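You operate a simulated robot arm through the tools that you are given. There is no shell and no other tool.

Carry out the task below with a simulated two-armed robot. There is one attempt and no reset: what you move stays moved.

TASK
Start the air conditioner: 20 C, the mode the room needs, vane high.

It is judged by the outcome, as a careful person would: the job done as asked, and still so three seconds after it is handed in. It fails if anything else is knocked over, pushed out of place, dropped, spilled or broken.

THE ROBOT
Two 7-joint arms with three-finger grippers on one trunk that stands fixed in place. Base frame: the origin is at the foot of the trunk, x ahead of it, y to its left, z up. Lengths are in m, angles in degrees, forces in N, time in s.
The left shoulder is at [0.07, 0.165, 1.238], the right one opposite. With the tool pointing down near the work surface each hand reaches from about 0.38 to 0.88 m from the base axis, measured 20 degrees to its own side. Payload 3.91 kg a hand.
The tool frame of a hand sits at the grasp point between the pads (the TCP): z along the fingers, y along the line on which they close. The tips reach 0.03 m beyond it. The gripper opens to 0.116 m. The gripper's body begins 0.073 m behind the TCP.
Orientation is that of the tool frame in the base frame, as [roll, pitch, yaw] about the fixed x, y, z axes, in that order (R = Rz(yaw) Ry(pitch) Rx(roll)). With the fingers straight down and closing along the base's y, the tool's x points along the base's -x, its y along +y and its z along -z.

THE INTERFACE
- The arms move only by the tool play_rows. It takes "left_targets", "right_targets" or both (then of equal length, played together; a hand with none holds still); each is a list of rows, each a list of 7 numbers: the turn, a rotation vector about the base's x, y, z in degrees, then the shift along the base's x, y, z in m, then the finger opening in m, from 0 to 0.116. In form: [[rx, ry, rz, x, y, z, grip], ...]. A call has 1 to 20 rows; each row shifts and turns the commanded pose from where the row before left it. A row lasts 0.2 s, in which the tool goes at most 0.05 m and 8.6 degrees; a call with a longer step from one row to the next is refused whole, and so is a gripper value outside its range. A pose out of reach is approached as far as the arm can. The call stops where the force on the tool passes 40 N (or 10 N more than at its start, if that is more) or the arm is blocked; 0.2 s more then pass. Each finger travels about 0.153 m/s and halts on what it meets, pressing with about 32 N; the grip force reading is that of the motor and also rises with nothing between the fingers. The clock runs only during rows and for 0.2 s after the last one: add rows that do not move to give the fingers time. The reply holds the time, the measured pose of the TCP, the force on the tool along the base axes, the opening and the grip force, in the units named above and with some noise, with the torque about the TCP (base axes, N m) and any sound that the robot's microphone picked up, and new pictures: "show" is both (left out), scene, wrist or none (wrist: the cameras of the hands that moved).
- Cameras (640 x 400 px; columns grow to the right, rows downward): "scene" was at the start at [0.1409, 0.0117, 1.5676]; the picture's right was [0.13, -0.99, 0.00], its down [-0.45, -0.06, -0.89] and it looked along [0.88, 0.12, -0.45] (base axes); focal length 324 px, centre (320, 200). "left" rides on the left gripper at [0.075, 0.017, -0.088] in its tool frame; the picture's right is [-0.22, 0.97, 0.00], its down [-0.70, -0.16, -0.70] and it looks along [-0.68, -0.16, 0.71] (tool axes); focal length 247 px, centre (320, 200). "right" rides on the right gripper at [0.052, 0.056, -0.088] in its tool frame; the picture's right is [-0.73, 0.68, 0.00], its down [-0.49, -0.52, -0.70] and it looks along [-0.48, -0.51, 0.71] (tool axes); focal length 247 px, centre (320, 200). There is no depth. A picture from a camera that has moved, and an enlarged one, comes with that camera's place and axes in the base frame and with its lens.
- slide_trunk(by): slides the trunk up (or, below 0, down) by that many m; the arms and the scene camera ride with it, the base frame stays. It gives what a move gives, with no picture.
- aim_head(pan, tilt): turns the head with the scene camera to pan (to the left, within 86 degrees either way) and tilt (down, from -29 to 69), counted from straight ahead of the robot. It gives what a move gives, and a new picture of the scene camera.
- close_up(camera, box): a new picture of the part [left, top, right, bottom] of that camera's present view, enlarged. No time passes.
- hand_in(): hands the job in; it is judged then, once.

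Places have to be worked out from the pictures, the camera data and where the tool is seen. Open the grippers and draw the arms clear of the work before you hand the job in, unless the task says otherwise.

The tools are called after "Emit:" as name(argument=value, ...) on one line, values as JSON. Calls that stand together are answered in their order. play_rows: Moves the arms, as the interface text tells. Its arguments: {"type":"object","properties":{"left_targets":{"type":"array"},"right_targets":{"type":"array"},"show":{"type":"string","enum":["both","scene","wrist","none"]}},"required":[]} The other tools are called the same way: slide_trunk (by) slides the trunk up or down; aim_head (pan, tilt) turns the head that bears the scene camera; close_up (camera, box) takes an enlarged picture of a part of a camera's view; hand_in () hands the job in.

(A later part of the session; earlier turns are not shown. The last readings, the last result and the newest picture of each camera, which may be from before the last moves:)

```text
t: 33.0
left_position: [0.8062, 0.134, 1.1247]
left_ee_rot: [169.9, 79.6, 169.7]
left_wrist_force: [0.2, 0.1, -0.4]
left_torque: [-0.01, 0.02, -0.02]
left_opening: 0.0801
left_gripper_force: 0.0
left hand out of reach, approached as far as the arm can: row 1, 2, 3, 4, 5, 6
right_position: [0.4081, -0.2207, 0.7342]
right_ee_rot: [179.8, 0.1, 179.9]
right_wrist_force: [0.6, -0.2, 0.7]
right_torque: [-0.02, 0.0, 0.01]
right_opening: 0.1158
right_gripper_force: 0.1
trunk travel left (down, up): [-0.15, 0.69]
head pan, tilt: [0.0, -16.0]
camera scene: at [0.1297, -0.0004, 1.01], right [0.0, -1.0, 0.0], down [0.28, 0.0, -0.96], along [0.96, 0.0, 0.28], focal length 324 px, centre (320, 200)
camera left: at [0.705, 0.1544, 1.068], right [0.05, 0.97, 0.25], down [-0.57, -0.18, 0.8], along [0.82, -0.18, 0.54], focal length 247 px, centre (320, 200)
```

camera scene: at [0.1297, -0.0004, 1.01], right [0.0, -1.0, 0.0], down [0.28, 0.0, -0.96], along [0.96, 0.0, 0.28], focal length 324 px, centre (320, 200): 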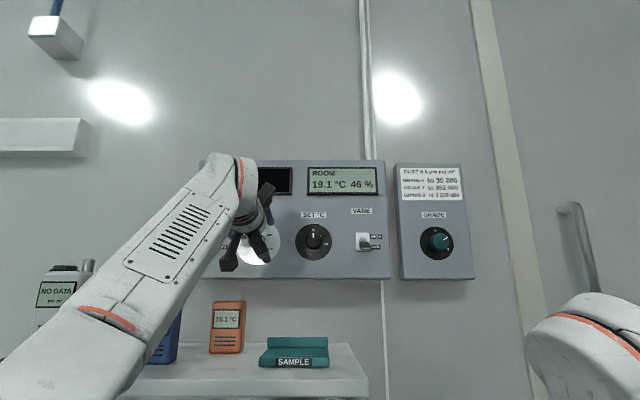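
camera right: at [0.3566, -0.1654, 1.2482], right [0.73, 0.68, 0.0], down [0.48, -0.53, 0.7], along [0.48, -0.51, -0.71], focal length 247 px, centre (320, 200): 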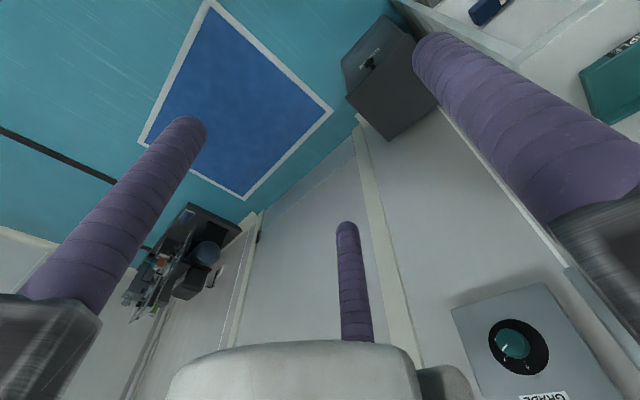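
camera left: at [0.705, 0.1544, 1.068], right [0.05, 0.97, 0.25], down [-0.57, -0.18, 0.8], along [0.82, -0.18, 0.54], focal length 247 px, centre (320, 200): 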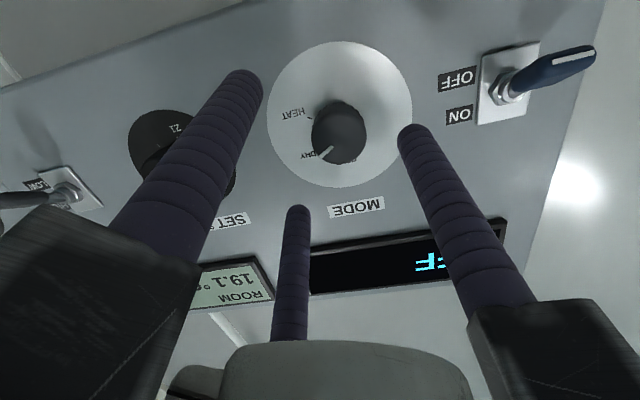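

The hand is now at [0.806, 0.134, 1.125] with a 10° tilt. I'll shift 9 mm left and move forward over the knob.

Emit:
play_rows(left_targets=[[0, 0, 0, 0.003, 0.005, 0.0, 0.08], [0, 0, 0, 0.006, 0.004, 0.001, 0.08], [0, 0, 0, 0.008, 0, 0, 0.08], [0, 0, 0, 0.008, 0, 0, 0.08], [0, 0, 0, 0.0, 0, 0, 0.08]])

```text
t: 34.2
left_position: [0.8173, 0.1419, 1.1134]
left_ee_rot: [169.9, 79.8, 169.5]
left_wrist_force: [0.1, -0.8, 0.2]
left_torque: [0.01, -0.01, 0.01]
left_opening: 0.08
left_gripper_force: 0.0
left hand out of reach, approached as far as the arm can: row 2, 3, 4
right_position: [0.4085, -0.2201, 0.7334]
right_ee_rot: [179.9, 0.0, 179.7]
right_wrist_force: [0.5, 0.0, -0.1]
right_torque: [0.01, -0.05, 0.03]
right_opening: 0.1163
right_gripper_force: 0.2
trunk travel left (down, up): [-0.15, 0.69]
head pan, tilt: [0.0, -16.0]
camera scene: at [0.1296, -0.0004, 1.01], right [0.0, -1.0, 0.0], down [0.28, 0.0, -0.96], along [0.96, 0.0, 0.28], focal length 324 px, centre (320, 200)
camera left: at [0.7179, 0.1614, 1.0576], right [0.05, 0.97, 0.25], down [-0.57, -0.18, 0.8], along [0.82, -0.18, 0.54], focal length 247 px, centre (320, 200)
```

scene: 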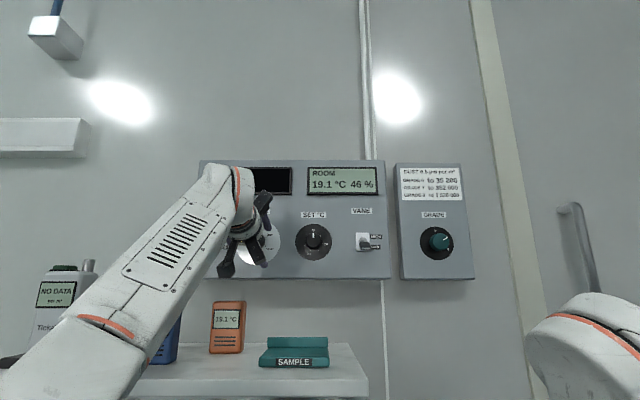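
left: 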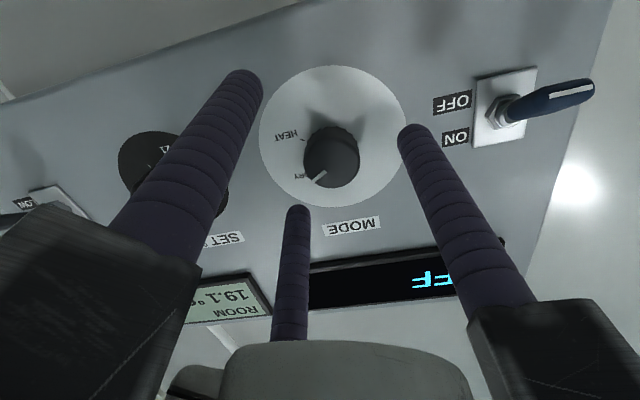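

Now extension is the limit, so the tilt allows a higher trunk. I'll back off 15 mm, raise the trunk 0.08, and come in again.

Emit:
play_rows(left_targets=[[0, 0, 0, -0.008, 0.0, 0.0, 0.08], [0, 0, 0, -0.007, 0.0, 0.0, 0.08]], show="none")

Emit:
slide_trunk(by=0.08)

Emit:
play_rows(left_targets=[[0, 0, 0, 0, 0, -0.01, 0.08], [0, 0, 0, 0, 0, -0.01, 0.08], [0, 0, 0, 0, 0, -0.01, 0.08], [0, 0, 0, 0, 0, -0.01, 0.08], [0, 0, 0, 0, 0, -0.01, 0.08], [0, 0, 0, 0, 0, 0, 0.08]])

```text
t: 34.8
left_position: [0.81, 0.1423, 1.1224]
left_ee_rot: [169.8, 79.7, 169.5]
left_wrist_force: [0.0, 0.1, 0.2]
left_torque: [-0.01, -0.02, 0.03]
left_opening: 0.08
left_gripper_force: 0.1
left hand out of reach, approached as far as the arm can: row 1, 2
right_position: [0.4091, -0.2217, 0.7344]
right_ee_rot: [179.9, 0.0, 179.8]
right_wrist_force: [0.4, 0.6, 0.2]
right_torque: [0.0, 0.01, 0.0]
right_opening: 0.1157
right_gripper_force: 0.0
trunk travel left (down, up): [-0.15, 0.69]
head pan, tilt: [0.0, -16.0]
```

```text
t: 36.0
left_position: [0.8099, 0.1405, 1.201]
left_ee_rot: [169.9, 79.8, 169.8]
left_wrist_force: [0.1, 0.1, -0.6]
left_torque: [-0.05, 0.01, 0.0]
left_opening: 0.08
left_gripper_force: 0.2
right_position: [0.4079, -0.2214, 0.8146]
right_ee_rot: [179.9, 0.0, 179.8]
right_wrist_force: [0.6, 0.3, -0.3]
right_torque: [0.0, 0.01, 0.01]
right_opening: 0.116
right_gripper_force: 0.1
trunk travel left (down, up): [-0.23, 0.61]
head pan, tilt: [0.0, -16.0]
```

```text
t: 37.4
left_position: [0.8334, 0.1356, 1.1765]
left_ee_rot: [169.8, 79.6, 169.7]
left_wrist_force: [0.0, -0.2, 0.2]
left_torque: [-0.02, 0.02, 0.01]
left_opening: 0.0801
left_gripper_force: 0.1
left hand out of reach, approached as far as the arm can: row 1, 2, 3, 4, 5
right_position: [0.4089, -0.2204, 0.8129]
right_ee_rot: [179.9, 0.0, 179.8]
right_wrist_force: [-0.5, -0.6, -0.1]
right_torque: [-0.03, -0.01, -0.01]
right_opening: 0.1161
right_gripper_force: 0.1
trunk travel left (down, up): [-0.23, 0.61]
head pan, tilt: [0.0, -16.0]
camera scene: at [0.1296, -0.0004, 1.09], right [0.0, -1.0, 0.0], down [0.28, 0.0, -0.96], along [0.96, 0.0, 0.28], focal length 324 px, centre (320, 200)
camera left: at [0.7342, 0.156, 1.1195], right [0.05, 0.97, 0.25], down [-0.57, -0.18, 0.8], along [0.82, -0.18, 0.54], focal length 247 px, centre (320, 200)
```

scene: 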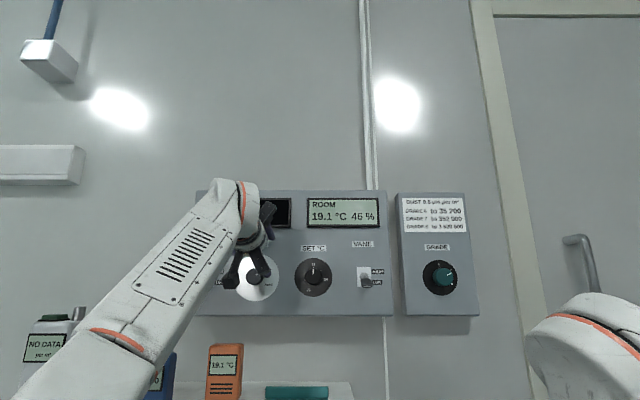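
left: 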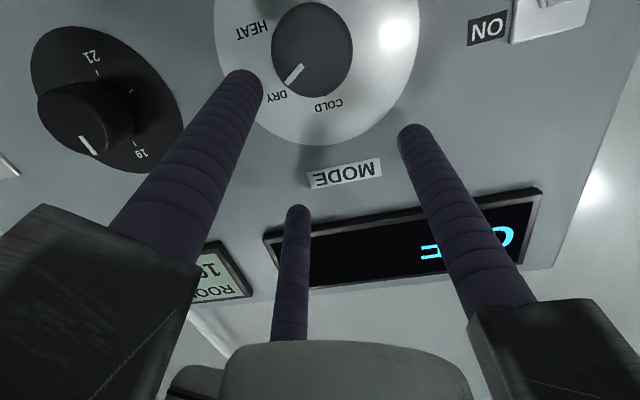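

The hand keeps sliding along a sphere: the left arm ended up in an elbow-low fold that counter-bends badly here. The right arm is still in its elbow-up fold, which should point forward well with the target slightly above the shoulder. I'll move the left hand up, back and out of the way first.

Emit:
play_rows(left_targets=[[0, 0, 0, -0.015, 0.0, 0.03, 0.08], [0, 0, 0, -0.02, 0.0, 0.04, 0.08], [0, 0, 0, -0.01, 0.04, 0.02, 0.08], [0, 0, 0, 0, 0.045, 0.0, 0.08], [0, 0, 0, 0, 0.045, 0.0, 0.08], [0, 0, 0, 0, 0.045, 0.0, 0.08], [0, 0, 0, 0, 0.045, 0.0, 0.08], [0, 0, 0, 0, 0.045, 0.0, 0.08]], show="scene")

```text
t: 39.2
left_position: [0.7778, 0.3902, 1.2209]
left_ee_rot: [168.6, 79.8, 168.3]
left_wrist_force: [0.8, -0.4, 0.1]
left_torque: [0.0, 0.01, 0.04]
left_opening: 0.08
left_gripper_force: 0.0
left hand out of reach, approached as far as the arm can: row 1, 2, 3, 7, 8
right_position: [0.4068, -0.2238, 0.8149]
right_ee_rot: [179.7, 0.1, 179.7]
right_wrist_force: [-0.2, -0.7, 0.3]
right_torque: [-0.02, 0.0, -0.01]
right_opening: 0.1158
right_gripper_force: 0.2
trunk travel left (down, up): [-0.23, 0.61]
head pan, tilt: [0.0, -16.0]
camera scene: at [0.1283, -0.0022, 1.0902], right [0.0, -1.0, 0.0], down [0.28, 0.0, -0.96], along [0.96, 0.0, 0.28], focal length 324 px, centre (320, 200)
```

scene: 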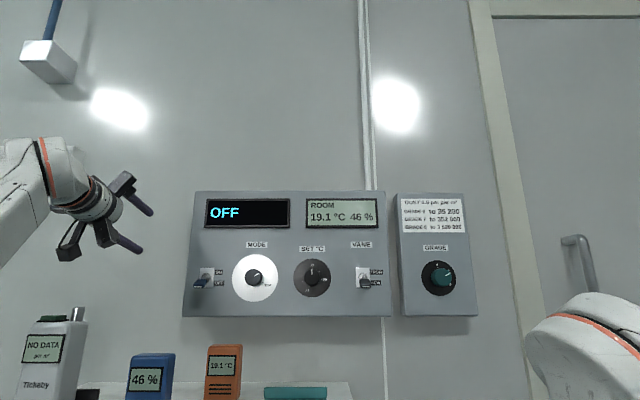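

The left hand is clear and the controls are untouched. I'll raise the trunk so the panel is about 0.2 above the shoulder, then swing the right hand forward about its wrist.

Emit:
slide_trunk(by=0.24)

Emit:
play_rows(right_targets=[[0, -7.5, 0, 0.0379, 0.0058, -0.0025, 0.08], [0, -7.5, 0, 0.0375, 0.0058, 0.0009, 0.08], [0, -7.5, 0, 0.0366, 0.0058, 0.0042, 0.08], [0, -7.5, 0, 0.0353, 0.0058, 0.0074, 0.08], [0, -7.5, 0, 0.0336, 0.0058, 0.0103, 0.08], [0, -7.5, 0, 0.0315, 0.0058, 0.0131, 0.08]])

```text
t: 41.7
left_position: [0.7786, 0.3931, 1.4592]
left_ee_rot: [169.8, 79.7, 169.7]
left_wrist_force: [-0.1, -0.1, -0.1]
left_torque: [-0.02, -0.01, 0.0]
left_opening: 0.0801
left_gripper_force: 0.0
right_position: [0.4077, -0.2204, 1.0534]
right_ee_rot: [179.9, 0.0, 179.8]
right_wrist_force: [0.6, 1.1, 0.2]
right_torque: [-0.04, 0.02, -0.04]
right_opening: 0.1159
right_gripper_force: 0.1
trunk travel left (down, up): [-0.47, 0.37]
head pan, tilt: [0.0, -16.0]
```

```text
t: 43.1
left_position: [0.7796, 0.3942, 1.4584]
left_ee_rot: [169.9, 79.7, 169.8]
left_wrist_force: [-0.1, 0.7, -0.3]
left_torque: [0.02, -0.02, -0.01]
left_opening: 0.0798
left_gripper_force: 0.1
right_position: [0.6219, -0.1868, 1.0878]
right_ee_rot: [179.8, 45.1, 179.8]
right_wrist_force: [-0.8, -0.2, 0.5]
right_torque: [0.0, 0.01, 0.04]
right_opening: 0.0801
right_gripper_force: 0.0
trunk travel left (down, up): [-0.47, 0.37]
head pan, tilt: [0.0, -16.0]
camera scene: at [0.1303, -0.0001, 1.3299], right [0.0, -1.0, 0.0], down [0.27, 0.0, -0.96], along [0.96, 0.0, 0.27], focal length 324 px, centre (320, 200)
camera right: at [0.523, -0.1303, 1.1129], right [0.52, 0.68, 0.52], down [-0.15, -0.53, 0.84], along [0.84, -0.51, -0.17], focal length 247 px, centre (320, 200)
```

scene: 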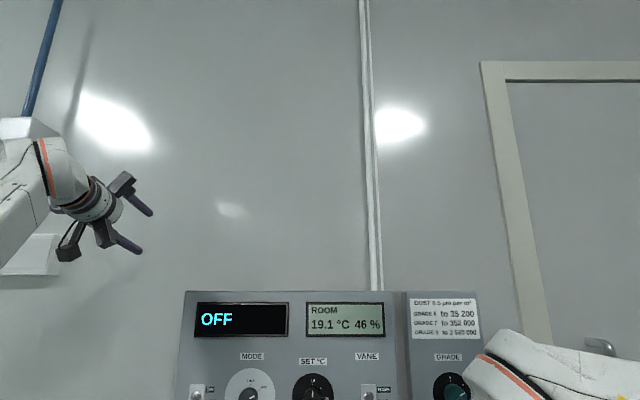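
right: 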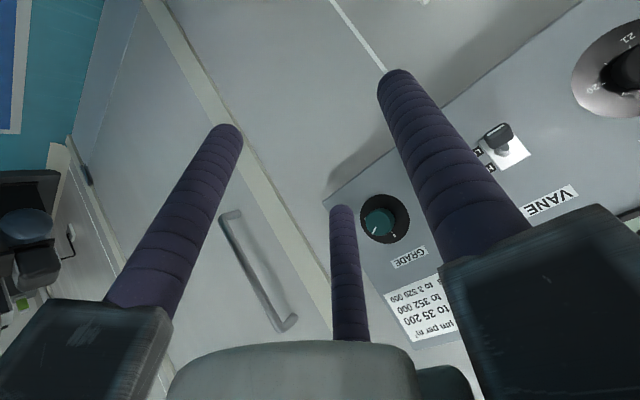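

The right arm follows cleanly. I'll finish the swing to the forward direction and tilt the head down to the panel.

Emit:
aim_head(pan=5, tilt=15)

Emit:
play_rows(right_targets=[[0, -7.5, 0, 0.0291, 0.0058, 0.0155, 0.08], [0, -7.5, 0, 0.0263, 0.0058, 0.0176, 0.08], [0, -7.5, 0, 0.0234, 0.0058, 0.0193, 0.08], [0, -7.5, 0, 0.0202, 0.0058, 0.0206, 0.08], [0, -7.5, 0, 0.0169, 0.0058, 0.0215, 0.08], [0, -7.5, 0, 0.0135, 0.0058, 0.0219, 0.08]])

```text
t: 44.0
left_position: [0.7791, 0.3934, 1.4579]
left_ee_rot: [169.9, 79.6, 169.6]
left_wrist_force: [-0.1, -0.6, -0.1]
left_torque: [-0.02, -0.04, -0.02]
left_opening: 0.0798
left_gripper_force: 0.1
right_position: [0.6214, -0.1862, 1.0876]
right_ee_rot: [179.9, 45.0, 179.8]
right_wrist_force: [0.2, 0.7, 0.7]
right_torque: [-0.04, -0.01, 0.03]
right_opening: 0.0802
right_gripper_force: 0.2
trunk travel left (down, up): [-0.47, 0.37]
head pan, tilt: [5.0, 15.0]
camera scene: at [0.1432, 0.0078, 1.2821], right [0.09, -1.0, 0.0], down [-0.26, -0.02, -0.97], along [0.96, 0.08, -0.26], focal length 324 px, centre (320, 200)
```

scene: 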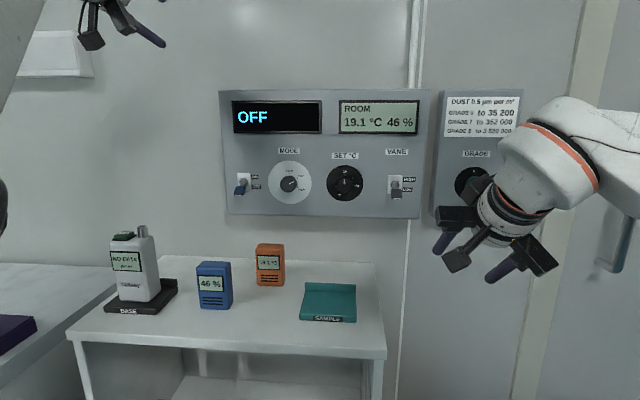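

```text
t: 45.4
left_position: [0.7791, 0.3937, 1.4578]
left_ee_rot: [170.2, 79.6, 169.8]
left_wrist_force: [-0.4, -1.1, -0.5]
left_torque: [-0.01, -0.02, -0.03]
left_opening: 0.0801
left_gripper_force: 0.1
right_position: [0.7501, -0.1507, 1.2019]
right_ee_rot: [49.4, 90.0, 49.5]
right_wrist_force: [0.0, 0.2, -0.2]
right_torque: [0.06, 0.02, 0.0]
right_opening: 0.0799
right_gripper_force: 0.0
trunk travel left (down, up): [-0.47, 0.37]
head pan, tilt: [5.0, 15.0]
camera scene: at [0.1436, 0.0085, 1.2819], right [0.09, -1.0, 0.0], down [-0.26, -0.02, -0.97], along [0.96, 0.08, -0.26], focal length 324 px, centre (320, 200)
camera right: at [0.6621, -0.0945, 1.1509], right [0.0, 0.68, 0.73], down [-0.7, -0.53, 0.48], along [0.71, -0.51, 0.48], focal length 247 px, centre (320, 200)
```

scene: 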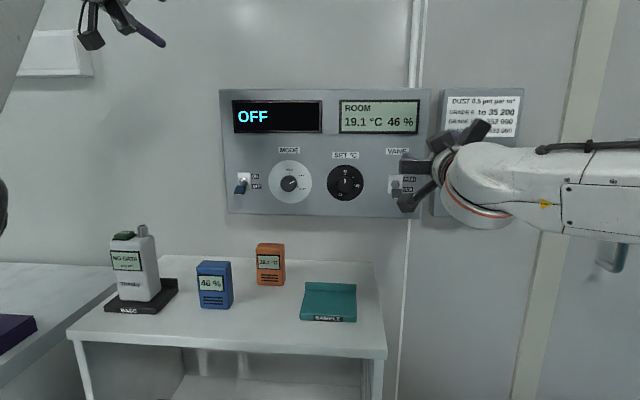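
right: 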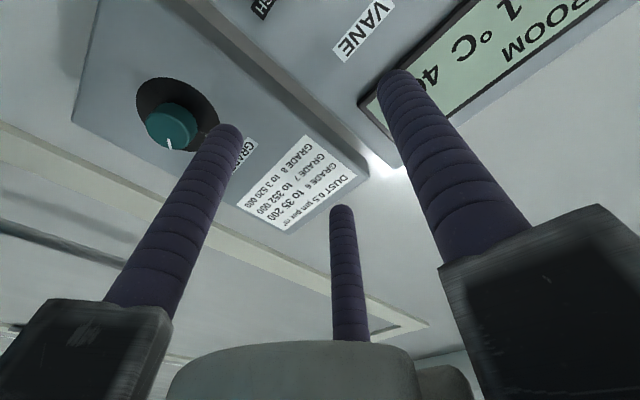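

The right hand points exactly forward with room to spare. I'll move it in front of the SET knob at y 0.013, z 1.126, keeping the fingertips at x≈0.81.

Emit:
play_rows(right_targets=[[0, 0, 0, 0.005, 0.033, -0.015, 0.08], [0, 0, 0, 0.005, 0.033, -0.015, 0.08], [0, 0, 0, 0.005, 0.033, -0.015, 0.08], [0, 0, 0, 0.005, 0.033, -0.015, 0.08], [0, 0, 0, 0.005, 0.032, -0.016, 0.08], [0, 0, 0, 0, 0, 0, 0.08]])

```text
t: 46.8
left_position: [0.779, 0.3929, 1.4592]
left_ee_rot: [169.6, 79.7, 169.3]
left_wrist_force: [-0.2, -0.9, 0.3]
left_torque: [0.01, 0.01, -0.01]
left_opening: 0.0801
left_gripper_force: 0.0
right_position: [0.775, 0.0109, 1.1284]
right_ee_rot: [79.1, 89.9, 79.2]
right_wrist_force: [0.1, 0.7, 0.1]
right_torque: [0.01, 0.01, -0.04]
right_opening: 0.0801
right_gripper_force: 0.1
trunk travel left (down, up): [-0.47, 0.37]
head pan, tilt: [5.0, 15.0]
camera scene: at [0.1429, 0.0069, 1.282], right [0.09, -1.0, 0.0], down [-0.26, -0.02, -0.97], along [0.96, 0.08, -0.26], focal length 324 px, centre (320, 200)
camera right: at [0.6861, 0.0671, 1.0764], right [0.0, 0.68, 0.73], down [-0.7, -0.52, 0.48], along [0.71, -0.51, 0.48], focal length 247 px, centre (320, 200)
```

scene: 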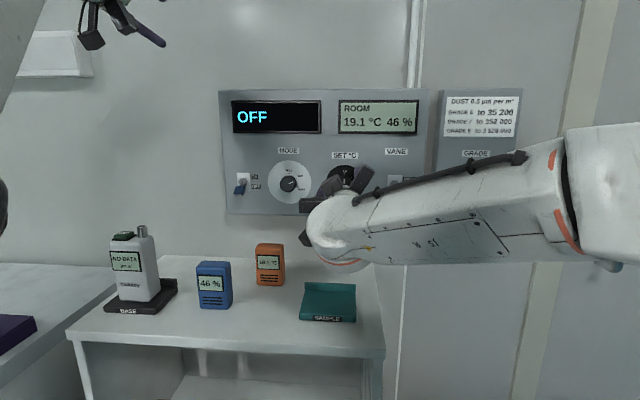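
right: 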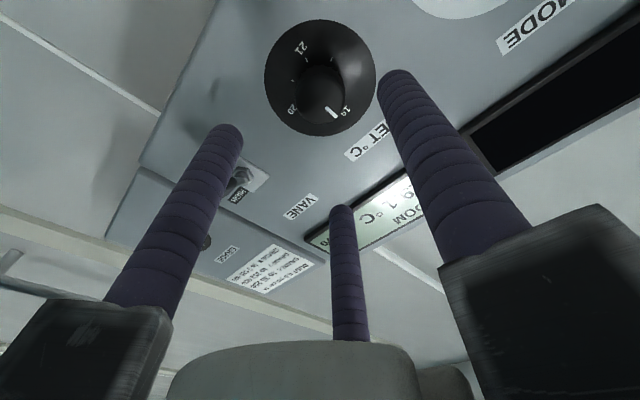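

Tool and knob nearly line up. I'll enlarge the right wrist view to check the centring before advancing.

Emit:
close_up(camera="right", box=[200, 0, 440, 150])

```text
2.67 times, centred on (320, 75) of right
camera zoom: at [0.6861, 0.0671, 1.0764], right [0.0, 0.68, 0.73], down [-0.7, -0.52, 0.48], along [0.71, -0.51, 0.48], focal length 659 px, centre (320, 533)
```

zoom: 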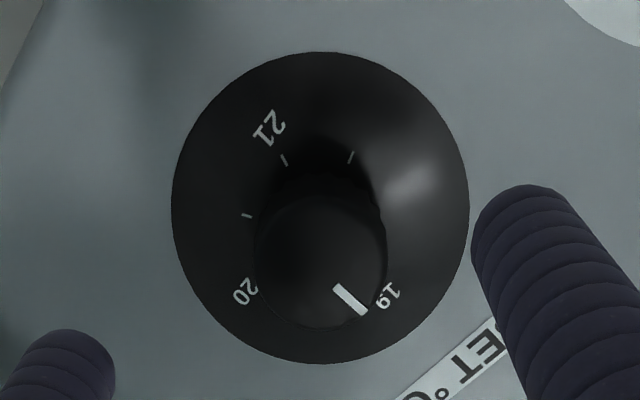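

The dial centre works out at about y 0.016, z 1.124. Before gripping I'll test in free air that the wrist can roll −50° and then +100° from there.

Emit:
play_rows(right_targets=[[-8.4, 0, 0, 0, 0.003, -0.003, 0.08], [-8.4, 0, 0, 0, 0, 0, 0.08], [-8.4, 0, 0, 0, 0, 0, 0.08], [-8.4, 0, 0, 0, 0, 0, 0.08], [-8.4, 0, 0, 0, 0, 0, 0.08], [-8.4, 0, 0, 0, 0, 0, 0.08], [0, 0, 0, 0, 0, 0, 0.08]])

Emit:
play_rows(right_targets=[[8.4, 0, 0, 0, 0, 0, 0.08], [8.4, 0, 0, 0, 0, 0, 0.08], [8.4, 0, 0, 0, 0, 0, 0.08], [8.4, 0, 0, 0, 0, 0, 0.08], [8.4, 0, 0, 0, 0, 0, 0.08], [8.4, 0, 0, 0, 0, 0, 0.08], [8.4, 0, 0, 0, 0, 0, 0.08], [8.4, 0, 0, 0, 0, 0, 0.08], [8.4, 0, 0, 0, 0, 0, 0.08], [8.4, 0, 0, 0, 0, 0, 0.08], [8.4, 0, 0, 0, 0, 0, 0.08], [8.4, 0, 0, 0, 0, 0, 0.08], [0, 0, 0, 0, 0, 0, 0.08]])

```text
t: 48.4
left_position: [0.779, 0.3917, 1.4583]
left_ee_rot: [169.8, 79.7, 169.6]
left_wrist_force: [0.6, -0.3, 0.4]
left_torque: [0.01, -0.01, 0.01]
left_opening: 0.08
left_gripper_force: 0.1
right_position: [0.7764, 0.0042, 1.134]
right_ee_rot: [-89.9, 41.2, -90.4]
right_wrist_force: [-0.1, -0.5, 0.7]
right_torque: [0.01, 0.0, -0.01]
right_opening: 0.0801
right_gripper_force: 0.1
trunk travel left (down, up): [-0.47, 0.37]
head pan, tilt: [5.0, 15.0]
camera scene: at [0.1434, 0.0078, 1.282], right [0.09, -1.0, 0.0], down [-0.26, -0.02, -0.97], along [0.96, 0.08, -0.26], focal length 324 px, centre (320, 200)
camera right: at [0.6893, 0.0028, 1.0564], right [0.01, 1.0, -0.03], down [-0.7, 0.03, 0.71], along [0.71, 0.02, 0.7], focal length 247 px, centre (320, 200)
```

scene: 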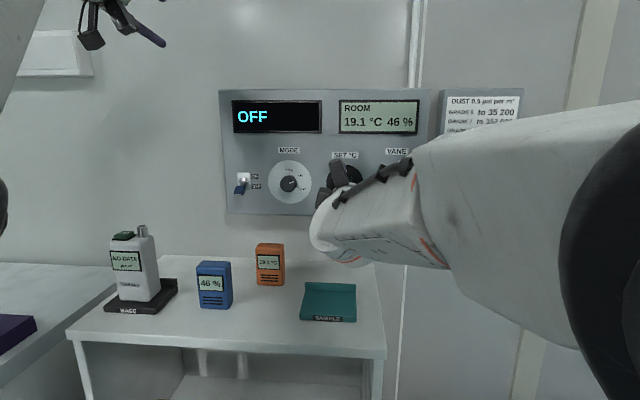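
right: 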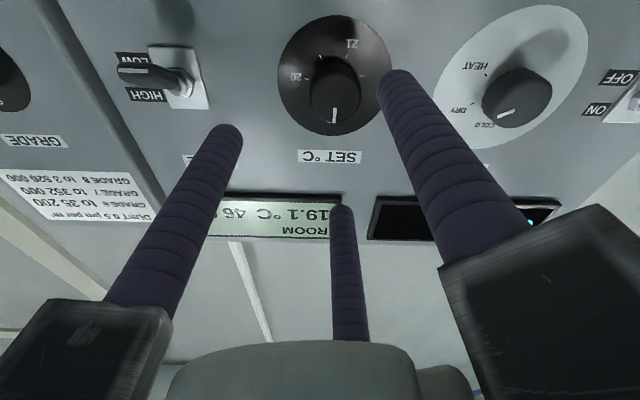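

```text
t: 51.2
left_position: [0.7785, 0.3933, 1.4592]
left_ee_rot: [170.0, 79.7, 169.8]
left_wrist_force: [-0.5, -1.0, -0.6]
left_torque: [0.0, -0.03, 0.04]
left_opening: 0.0801
left_gripper_force: 0.0
right_position: [0.7748, 0.0163, 1.1254]
right_ee_rot: [89.9, 39.3, 89.9]
right_wrist_force: [0.0, -0.5, -0.1]
right_torque: [-0.02, -0.01, 0.0]
right_opening: 0.0799
right_gripper_force: 0.1
trunk travel left (down, up): [-0.47, 0.37]
head pan, tilt: [5.0, 15.0]
camera scene: at [0.143, 0.0081, 1.282], right [0.09, -1.0, 0.0], down [-0.26, -0.02, -0.97], along [0.96, 0.08, -0.26], focal length 324 px, centre (320, 200)
camera right: at [0.6876, 0.0918, 1.1358], right [0.0, -0.13, 0.99], down [-0.7, -0.71, -0.1], along [0.71, -0.69, -0.09], focal length 247 px, centre (320, 200)
```

scene: 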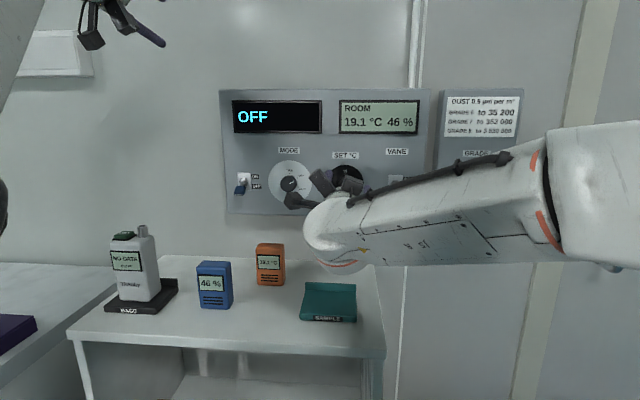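
right: 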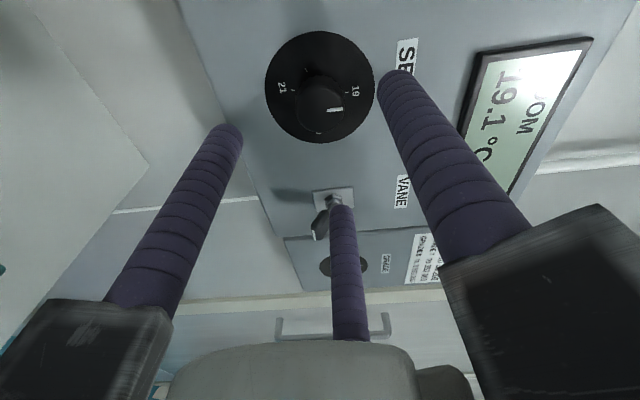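

The + direction is clean, but at −50° the elbow swung and the position was off by about 1 cm. I'll check +50° to +100° so the whole turn can be done on the good side.

Emit:
play_rows(right_targets=[[8.4, 0, 0, 0, 0, 0, 0.08], [8.4, 0, 0, 0, 0, 0, 0.08], [8.4, 0, 0, 0, 0, 0, 0.08], [8.4, 0, 0, 0, 0, 0, 0.08], [8.4, 0, 0, 0, 0, 0, 0.08], [8.4, 0, 0, 0, 0, 0, 0.08], [0, 0, 0, 0, 0, 0, 0.08]], show="wrist")

```text
t: 52.8
left_position: [0.7794, 0.3934, 1.4588]
left_ee_rot: [170.0, 79.7, 169.8]
left_wrist_force: [-0.3, 0.7, 0.3]
left_torque: [0.04, 0.02, 0.02]
left_opening: 0.0802
left_gripper_force: 0.1
right_position: [0.7755, 0.0148, 1.1251]
right_ee_rot: [89.9, -11.0, 89.9]
right_wrist_force: [0.1, -0.1, 0.3]
right_torque: [0.02, 0.01, -0.01]
right_opening: 0.0797
right_gripper_force: 0.0
trunk travel left (down, up): [-0.47, 0.37]
head pan, tilt: [5.0, 15.0]
camera right: at [0.6877, 0.0558, 1.1908], right [0.0, -0.85, 0.53], down [-0.7, -0.38, -0.61], along [0.71, -0.37, -0.59], focal length 247 px, centre (320, 200)
```

right: 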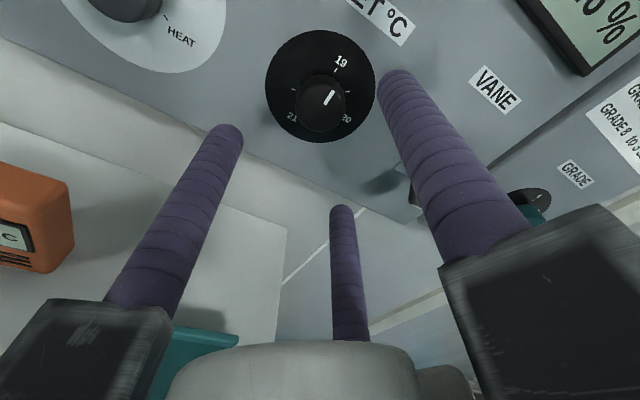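

The tool axis stays centred on the dial through the whole roll, and the position holds at [0.775, 0.015, 1.125]. I'll roll back to 0°, advance around the knob to x≈0.842 and close.

Emit:
play_rows(right_targets=[[-8.4, 0, 0, 0, 0, 0, 0.08], [-8.4, 0, 0, 0, 0, 0, 0.08], [-8.4, 0, 0, 0, 0, 0, 0.08], [-8.4, 0, 0, 0, 0, 0, 0.08], [-8.4, 0, 0, 0, 0, 0, 0.08], [-8.4, 0, 0, 0, 0, 0, 0.08], [-8.4, 0, 0, 0, 0, 0, 0.08], [-8.4, 0, 0, 0, 0, 0, 0.08], [-8.4, 0, 0, 0, 0, 0, 0.08], [-8.4, 0, 0, 0, 0, 0, 0.08], [-8.4, 0, 0, 0, 0, 0, 0.08], [-8.4, 0, 0, 0, 0, 0, 0.08], [0, 0, 0, 0, 0, 0, 0.08]], show="none")

Emit:
play_rows(right_targets=[[0, 0, 0, 0.013, 0, 0, 0.08], [0, 0, 0, 0.013, 0, 0, 0.08], [0, 0, 0, 0.013, 0, 0, 0.08], [0, 0, 0, 0.013, 0, 0, 0.08], [0, 0, 0, 0.01, 0, 0, 0.08], [0, 0, 0, 0.0, 0, 0, 0.08]])

```text
t: 55.6
left_position: [0.7797, 0.3925, 1.4593]
left_ee_rot: [170.0, 79.8, 169.7]
left_wrist_force: [-0.3, -0.4, 0.4]
left_torque: [0.02, -0.03, 0.03]
left_opening: 0.0801
left_gripper_force: 0.0
right_position: [0.7767, 0.0157, 1.1245]
right_ee_rot: [35.0, 90.0, 35.0]
right_wrist_force: [-0.2, 0.9, -0.8]
right_torque: [-0.04, -0.02, 0.0]
right_opening: 0.0798
right_gripper_force: 0.0
trunk travel left (down, up): [-0.47, 0.37]
head pan, tilt: [5.0, 15.0]
```

```text
t: 57.0
left_position: [0.7789, 0.3924, 1.4585]
left_ee_rot: [169.9, 79.8, 169.7]
left_wrist_force: [-0.6, 0.5, -0.8]
left_torque: [-0.03, -0.04, 0.03]
left_opening: 0.0799
left_gripper_force: 0.1
right_position: [0.8378, 0.0146, 1.1246]
right_ee_rot: [68.8, 89.9, 68.8]
right_wrist_force: [0.0, -0.3, 0.5]
right_torque: [-0.02, -0.02, 0.02]
right_opening: 0.0801
right_gripper_force: 0.1
trunk travel left (down, up): [-0.47, 0.37]
head pan, tilt: [5.0, 15.0]
camera scene: at [0.143, 0.0079, 1.282], right [0.09, -1.0, 0.0], down [-0.26, -0.02, -0.97], along [0.96, 0.08, -0.26], focal length 324 px, centre (320, 200)
camera right: at [0.7502, 0.0707, 1.0722], right [0.0, 0.68, 0.73], down [-0.7, -0.52, 0.48], along [0.71, -0.51, 0.48], focal length 247 px, centre (320, 200)
```

scene: 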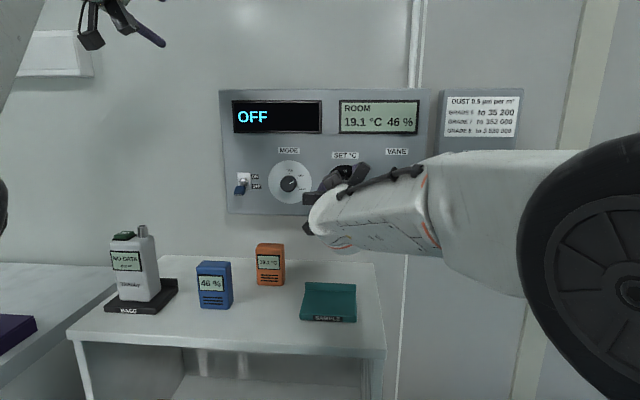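
right: 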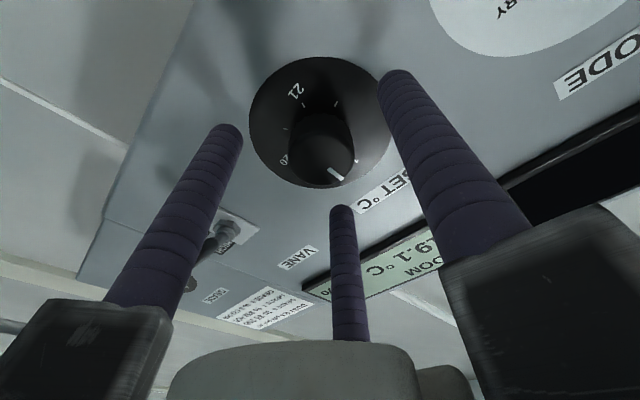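

The fingers are centred around the knob with no contact force. I'll close on it.

Emit:
play_rows(right_targets=[[0, 0, 0, 0, 0, 0, 0.06], [0, 0, 0, 0, 0, 0, 0.04], [0, 0, 0, 0, 0, 0, 0.02], [0, 0, 0, 0, 0, 0, 0.02]])

```text
t: 58.0
left_position: [0.779, 0.3935, 1.4578]
left_ee_rot: [170.0, 79.8, 169.7]
left_wrist_force: [-0.7, -0.6, -1.0]
left_torque: [0.01, -0.02, -0.02]
left_opening: 0.0801
left_gripper_force: 0.1
right_position: [0.8387, 0.0157, 1.1248]
right_ee_rot: [50.7, 89.9, 50.7]
right_wrist_force: [3.6, 0.8, 5.4]
right_torque: [0.04, 0.02, 0.22]
right_opening: 0.0352
right_gripper_force: 45.0
trunk travel left (down, up): [-0.47, 0.37]
head pan, tilt: [5.0, 15.0]
camera scene: at [0.1431, 0.0081, 1.2821], right [0.09, -1.0, 0.0], down [-0.26, -0.02, -0.97], along [0.96, 0.08, -0.26], focal length 324 px, centre (320, 200)
camera right: at [0.7503, 0.0707, 1.0731], right [0.0, 0.68, 0.73], down [-0.7, -0.52, 0.48], along [0.71, -0.51, 0.48], focal length 247 px, centre (320, 200)
```

scene: 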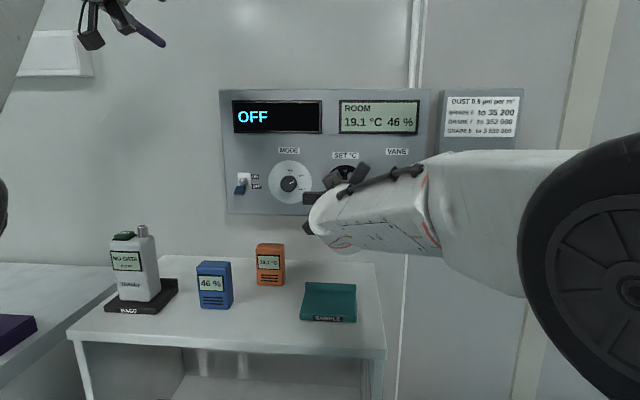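
right: 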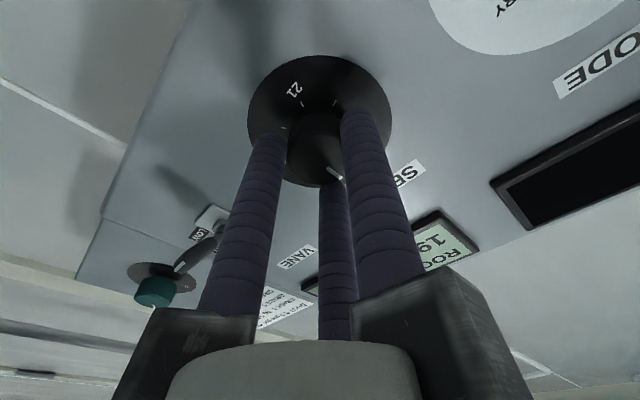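

All three fingers hold the knob (opening 0.035) with small side forces. I'll turn it clockwise, first by 50° to 19.5.

Emit:
play_rows(right_targets=[[8.35, 0, 0, 0, 0, 0, 0.02], [8.35, 0, 0, 0, 0, 0, 0.02], [8.35, 0, 0, 0, 0, 0, 0.02], [8.35, 0, 0, 0, 0, 0, 0.02], [8.35, 0, 0, 0, 0, 0, 0.02], [8.35, 0, 0, 0, 0, 0, 0.02], [0, 0, 0, 0, 0, 0, 0.02]])

```text
t: 59.6
left_position: [0.7805, 0.3931, 1.4593]
left_ee_rot: [169.8, 79.7, 169.6]
left_wrist_force: [0.1, 0.7, 0.2]
left_torque: [0.0, 0.02, 0.01]
left_opening: 0.0799
left_gripper_force: 0.1
right_position: [0.838, 0.0141, 1.126]
right_ee_rot: [89.9, 39.6, 89.9]
right_wrist_force: [8.6, -1.1, 7.4]
right_torque: [-0.02, -0.43, -0.15]
right_opening: 0.0354
right_gripper_force: 45.6
trunk travel left (down, up): [-0.47, 0.37]
head pan, tilt: [5.0, 15.0]
camera scene: at [0.1434, 0.0075, 1.282], right [0.09, -1.0, 0.0], down [-0.26, -0.02, -0.97], along [0.96, 0.08, -0.26], focal length 324 px, centre (320, 200)
camera right: at [0.7502, 0.0906, 1.1353], right [0.0, -0.13, 0.99], down [-0.7, -0.71, -0.09], along [0.71, -0.69, -0.09], focal length 247 px, centre (320, 200)
```

scene: 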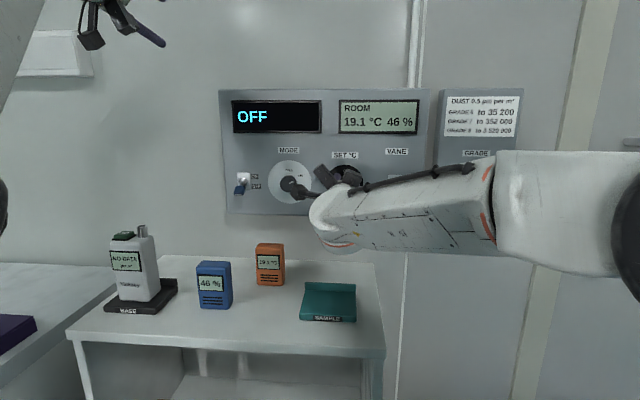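
right: 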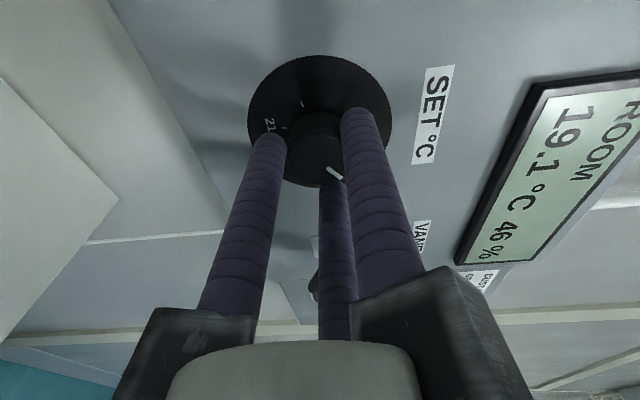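

The pointer turned with the fingers, so the knob is at about 19.5. I'll turn it the other 50°.

Emit:
play_rows(right_targets=[[8.35, 0, 0, 0, 0, 0, 0.02], [8.35, 0, 0, 0, 0, 0, 0.02], [8.35, 0, 0, 0, 0, 0, 0.02], [8.35, 0, 0, 0, 0, 0, 0.02], [8.35, 0, 0, 0, 0, 0, 0.02], [8.35, 0, 0, 0, 0, 0, 0.02], [0, 0, 0, 0, 0, 0, 0.02]], show="wrist")

Emit:
close_up(camera="right", box=[220, 30, 420, 200])

```text
t: 61.2
left_position: [0.7792, 0.3926, 1.4587]
left_ee_rot: [169.7, 79.7, 169.5]
left_wrist_force: [0.4, -0.9, -0.3]
left_torque: [-0.02, -0.02, -0.01]
left_opening: 0.0802
left_gripper_force: 0.1
right_position: [0.8385, 0.0141, 1.125]
right_ee_rot: [89.9, -10.5, 89.9]
right_wrist_force: [4.7, -4.3, 6.6]
right_torque: [0.0, -0.1, 0.29]
right_opening: 0.0353
right_gripper_force: 45.0
trunk travel left (down, up): [-0.47, 0.37]
head pan, tilt: [5.0, 15.0]
camera right: at [0.7502, 0.0556, 1.1902], right [0.0, -0.84, 0.54], down [-0.7, -0.38, -0.6], along [0.71, -0.38, -0.59], focal length 247 px, centre (320, 200)
```

right: 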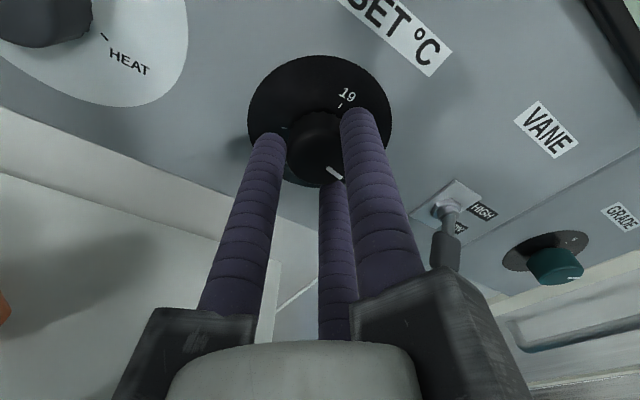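

```text
2.35 times, centred on (320, 115) of right
camera zoom: at [0.7502, 0.0556, 1.1902], right [0.0, -0.84, 0.54], down [-0.7, -0.38, -0.6], along [0.71, -0.38, -0.59], focal length 581 px, centre (320, 400)
```

zoom: 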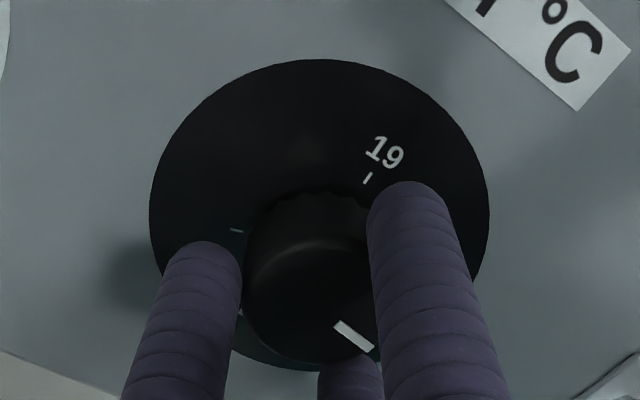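

The knob has turned 100° in total. I'll open just enough to release it and back off to read the dial.

Emit:
play_rows(right_targets=[[0, 0, 0, 0, 0, 0, 0.05], [0, 0, 0, 0, 0, 0, 0.07], [0, 0, 0, -0.003, 0, 0, 0.07], [0, 0, 0, -0.02, 0, 0, 0.07], [0, 0, 0, -0.02, 0, 0, 0.07], [0, 0, 0, -0.02, 0, 0, 0.07], [0, 0, 0, 0, 0, 0, 0.07]], show="wrist")

Emit:
close_up(camera="right", box=[220, 0, 420, 150])

```text
t: 62.8
left_position: [0.7795, 0.3926, 1.458]
left_ee_rot: [170.0, 79.6, 169.8]
left_wrist_force: [0.3, 0.0, -0.3]
left_torque: [-0.05, 0.04, 0.0]
left_opening: 0.08
left_gripper_force: 0.0
right_position: [0.7756, 0.0145, 1.1257]
right_ee_rot: [90.0, -10.4, 90.0]
right_wrist_force: [0.3, -0.5, 0.3]
right_torque: [-0.01, -0.01, 0.01]
right_opening: 0.0697
right_gripper_force: 0.1
trunk travel left (down, up): [-0.47, 0.37]
head pan, tilt: [5.0, 15.0]
camera right: at [0.6874, 0.0551, 1.19], right [0.0, -0.84, 0.54], down [-0.7, -0.38, -0.6], along [0.71, -0.38, -0.59], focal length 247 px, centre (320, 200)
```

right: 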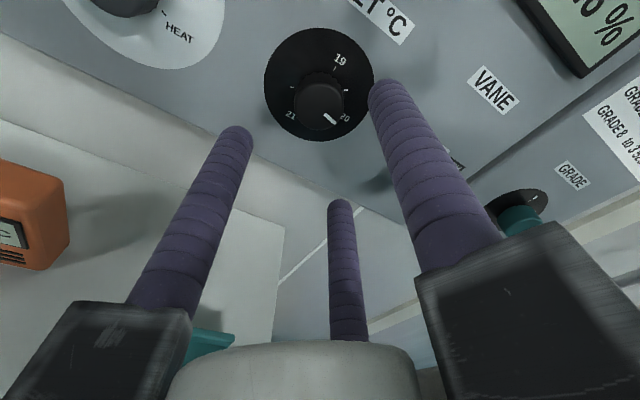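

```text
2.67 times, centred on (320, 75) of right
camera zoom: at [0.6874, 0.0551, 1.19], right [0.0, -0.84, 0.54], down [-0.7, -0.38, -0.6], along [0.71, -0.38, -0.59], focal length 659 px, centre (320, 533)
```

zoom: 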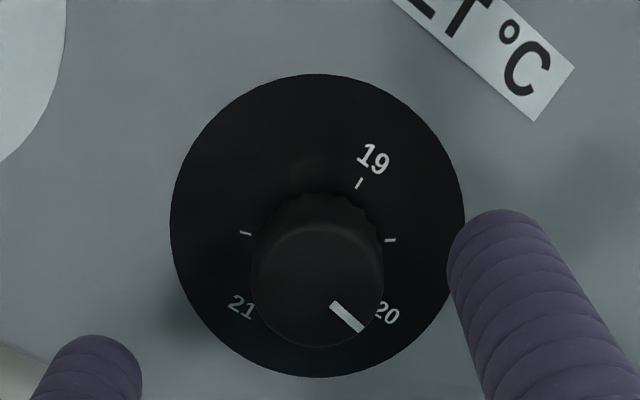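

The dial reads 20 °C. Next is MODE: I'll slide the right hand to y≈0.143 at this standoff and roll back by 84° so that there is 60° of clean travel.

Emit:
play_rows(right_targets=[[-8.4, 0, 0, 0, 0.013, 0, 0.08], [-8.4, 0, 0, 0, 0.013, 0, 0.08], [-8.4, 0, 0, 0, 0.013, 0, 0.08], [-8.4, 0, 0, 0, 0.013, 0, 0.08], [-8.4, 0, 0, 0, 0.013, 0, 0.08], [-8.4, 0, 0, 0, 0.013, 0, 0.08], [-8.4, 0, 0, 0, 0.013, 0, 0.08], [-8.4, 0, 0, 0, 0.013, 0, 0.08], [-8.4, 0, 0, 0, 0.0125, 0, 0.08], [-8.4, 0, 0, 0, 0.0125, 0, 0.08], [0, 0, 0, 0, 0, 0, 0.08]])

Emit:
close_up(camera="right", box=[200, 0, 440, 150])

```text
t: 65.2
left_position: [0.779, 0.3932, 1.4582]
left_ee_rot: [169.9, 79.7, 169.7]
left_wrist_force: [-0.4, -0.2, -0.9]
left_torque: [0.0, 0.01, 0.0]
left_opening: 0.0801
left_gripper_force: 0.0
right_position: [0.7773, 0.1361, 1.1335]
right_ee_rot: [89.2, 72.9, 88.9]
right_wrist_force: [0.1, 0.4, 0.5]
right_torque: [-0.01, 0.03, -0.03]
right_opening: 0.08
right_gripper_force: 0.1
trunk travel left (down, up): [-0.47, 0.37]
head pan, tilt: [5.0, 15.0]
camera scene: at [0.1432, 0.0079, 1.282], right [0.09, -1.0, 0.0], down [-0.26, -0.02, -0.97], along [0.96, 0.08, -0.26], focal length 324 px, centre (320, 200)
camera right: at [0.6903, 0.2057, 1.1], right [0.0, 0.44, 0.9], down [-0.71, -0.64, 0.31], along [0.71, -0.63, 0.31], focal length 247 px, centre (320, 200)
```

scene: 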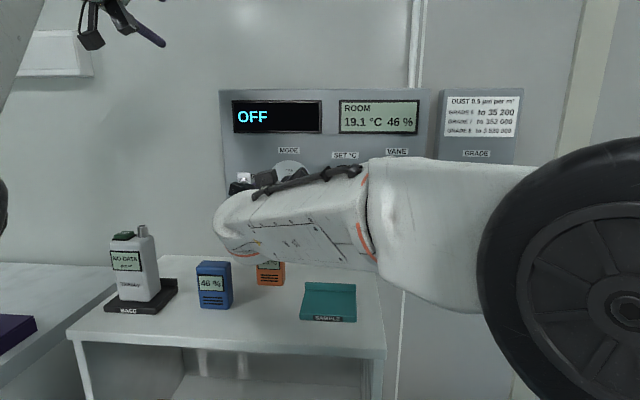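
right: 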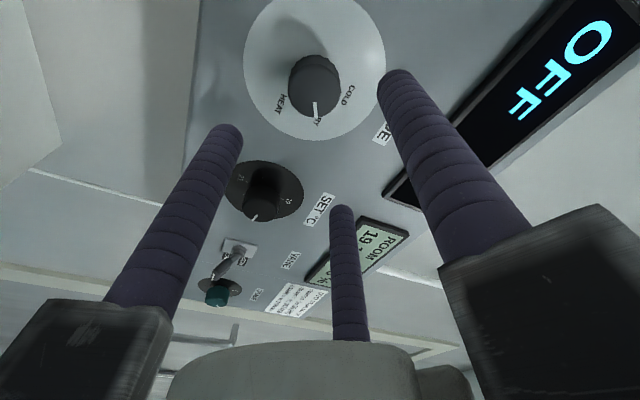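

```text
2.67 times, centred on (320, 75) of right
camera zoom: at [0.6903, 0.2057, 1.1], right [0.0, 0.44, 0.9], down [-0.71, -0.64, 0.31], along [0.71, -0.63, 0.31], focal length 659 px, centre (320, 533)
```

zoom: 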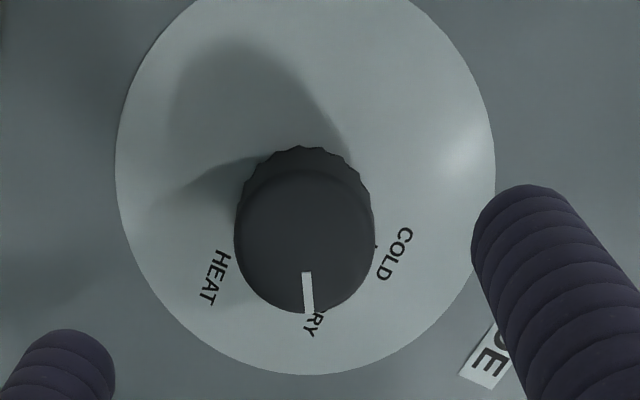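

The measured pose is about 1 cm off the command (y 0.136, z 1.1335). I'll hold a moment to see whether it settles.

Emit:
play_rows(right_targets=[[0, 0, 0, 0, 0, 0, 0.08], [0, 0, 0, 0, 0, 0, 0.08], [0, 0, 0, 0, 0, 0, 0.08], [0, 0, 0, 0, 0, 0, 0.08]], show="none")

```text
t: 66.2
left_position: [0.7791, 0.3934, 1.4578]
left_ee_rot: [170.0, 79.7, 169.7]
left_wrist_force: [-0.2, -0.1, -0.7]
left_torque: [0.0, 0.0, 0.01]
left_opening: 0.0798
left_gripper_force: 0.1
right_position: [0.778, 0.1367, 1.1312]
right_ee_rot: [89.7, 72.9, 89.2]
right_wrist_force: [-0.4, 0.7, -0.1]
right_torque: [0.0, 0.01, -0.01]
right_opening: 0.0801
right_gripper_force: 0.0
trunk travel left (down, up): [-0.47, 0.37]
head pan, tilt: [5.0, 15.0]
```

It doesn't settle, so I'll correct by the residual and look again.

Emit:
play_rows(right_targets=[[0, 0, 0, -0.002, 0.004, -0.003, 0.08], [0, 0, 0, 0, 0.003, -0.003, 0.08], [0, 0, 0, 0, 0, 0, 0.08], [0, 0, 0, 0, 0, 0, 0.08]], show="wrist")

Emit:
close_up(camera="right", box=[200, 0, 440, 150])

```text
t: 67.2
left_position: [0.7786, 0.3925, 1.4577]
left_ee_rot: [170.0, 79.8, 169.7]
left_wrist_force: [-0.3, 0.6, -0.3]
left_torque: [0.0, 0.0, 0.0]
left_opening: 0.0798
left_gripper_force: 0.1
right_position: [0.7773, 0.1364, 1.1305]
right_ee_rot: [89.3, 72.3, 88.5]
right_wrist_force: [0.1, 0.2, 0.3]
right_torque: [-0.02, -0.03, -0.04]
right_opening: 0.08
right_gripper_force: 0.1
trunk travel left (down, up): [-0.47, 0.37]
head pan, tilt: [5.0, 15.0]
camera right: at [0.691, 0.2072, 1.098], right [0.0, 0.43, 0.9], down [-0.71, -0.64, 0.3], along [0.7, -0.64, 0.3], focal length 247 px, centre (320, 200)
```

right: 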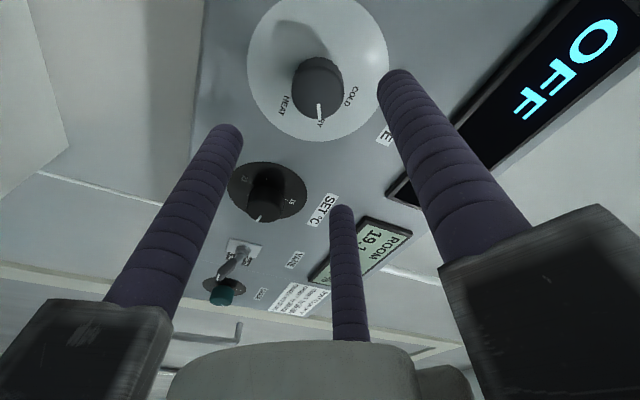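

```text
2.67 times, centred on (320, 75) of right
camera zoom: at [0.691, 0.2072, 1.098], right [0.0, 0.43, 0.9], down [-0.71, -0.64, 0.3], along [0.7, -0.64, 0.3], focal length 659 px, centre (320, 533)
```

zoom: 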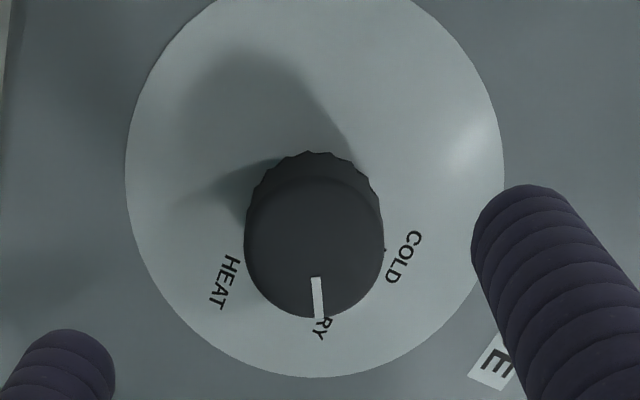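

It barely moved, so a joint is at its stop at this low roll. I'll roll forward to about +60°, where it should be free, and check.

Emit:
play_rows(right_targets=[[8, 0, 0, 0, 0, 0, 0.08], [8, 0, 0, 0, 0, 0, 0.08], [8, 0, 0, 0, 0, 0, 0.08], [8, 0, 0, 0, 0, 0, 0.08], [8, 0, 0, 0, 0, 0, 0.08], [0, 0, 0, 0, 0, 0, 0.08]], show="none")

```text
t: 68.6
left_position: [0.7786, 0.3924, 1.4584]
left_ee_rot: [170.1, 79.7, 169.7]
left_wrist_force: [-0.9, 0.8, -0.2]
left_torque: [-0.02, -0.01, 0.0]
left_opening: 0.0801
left_gripper_force: 0.0
right_position: [0.7713, 0.152, 1.1185]
right_ee_rot: [90.0, 33.6, 89.9]
right_wrist_force: [0.0, 0.3, 0.7]
right_torque: [0.05, 0.01, 0.0]
right_opening: 0.0799
right_gripper_force: 0.0
trunk travel left (down, up): [-0.47, 0.37]
head pan, tilt: [5.0, 15.0]
```

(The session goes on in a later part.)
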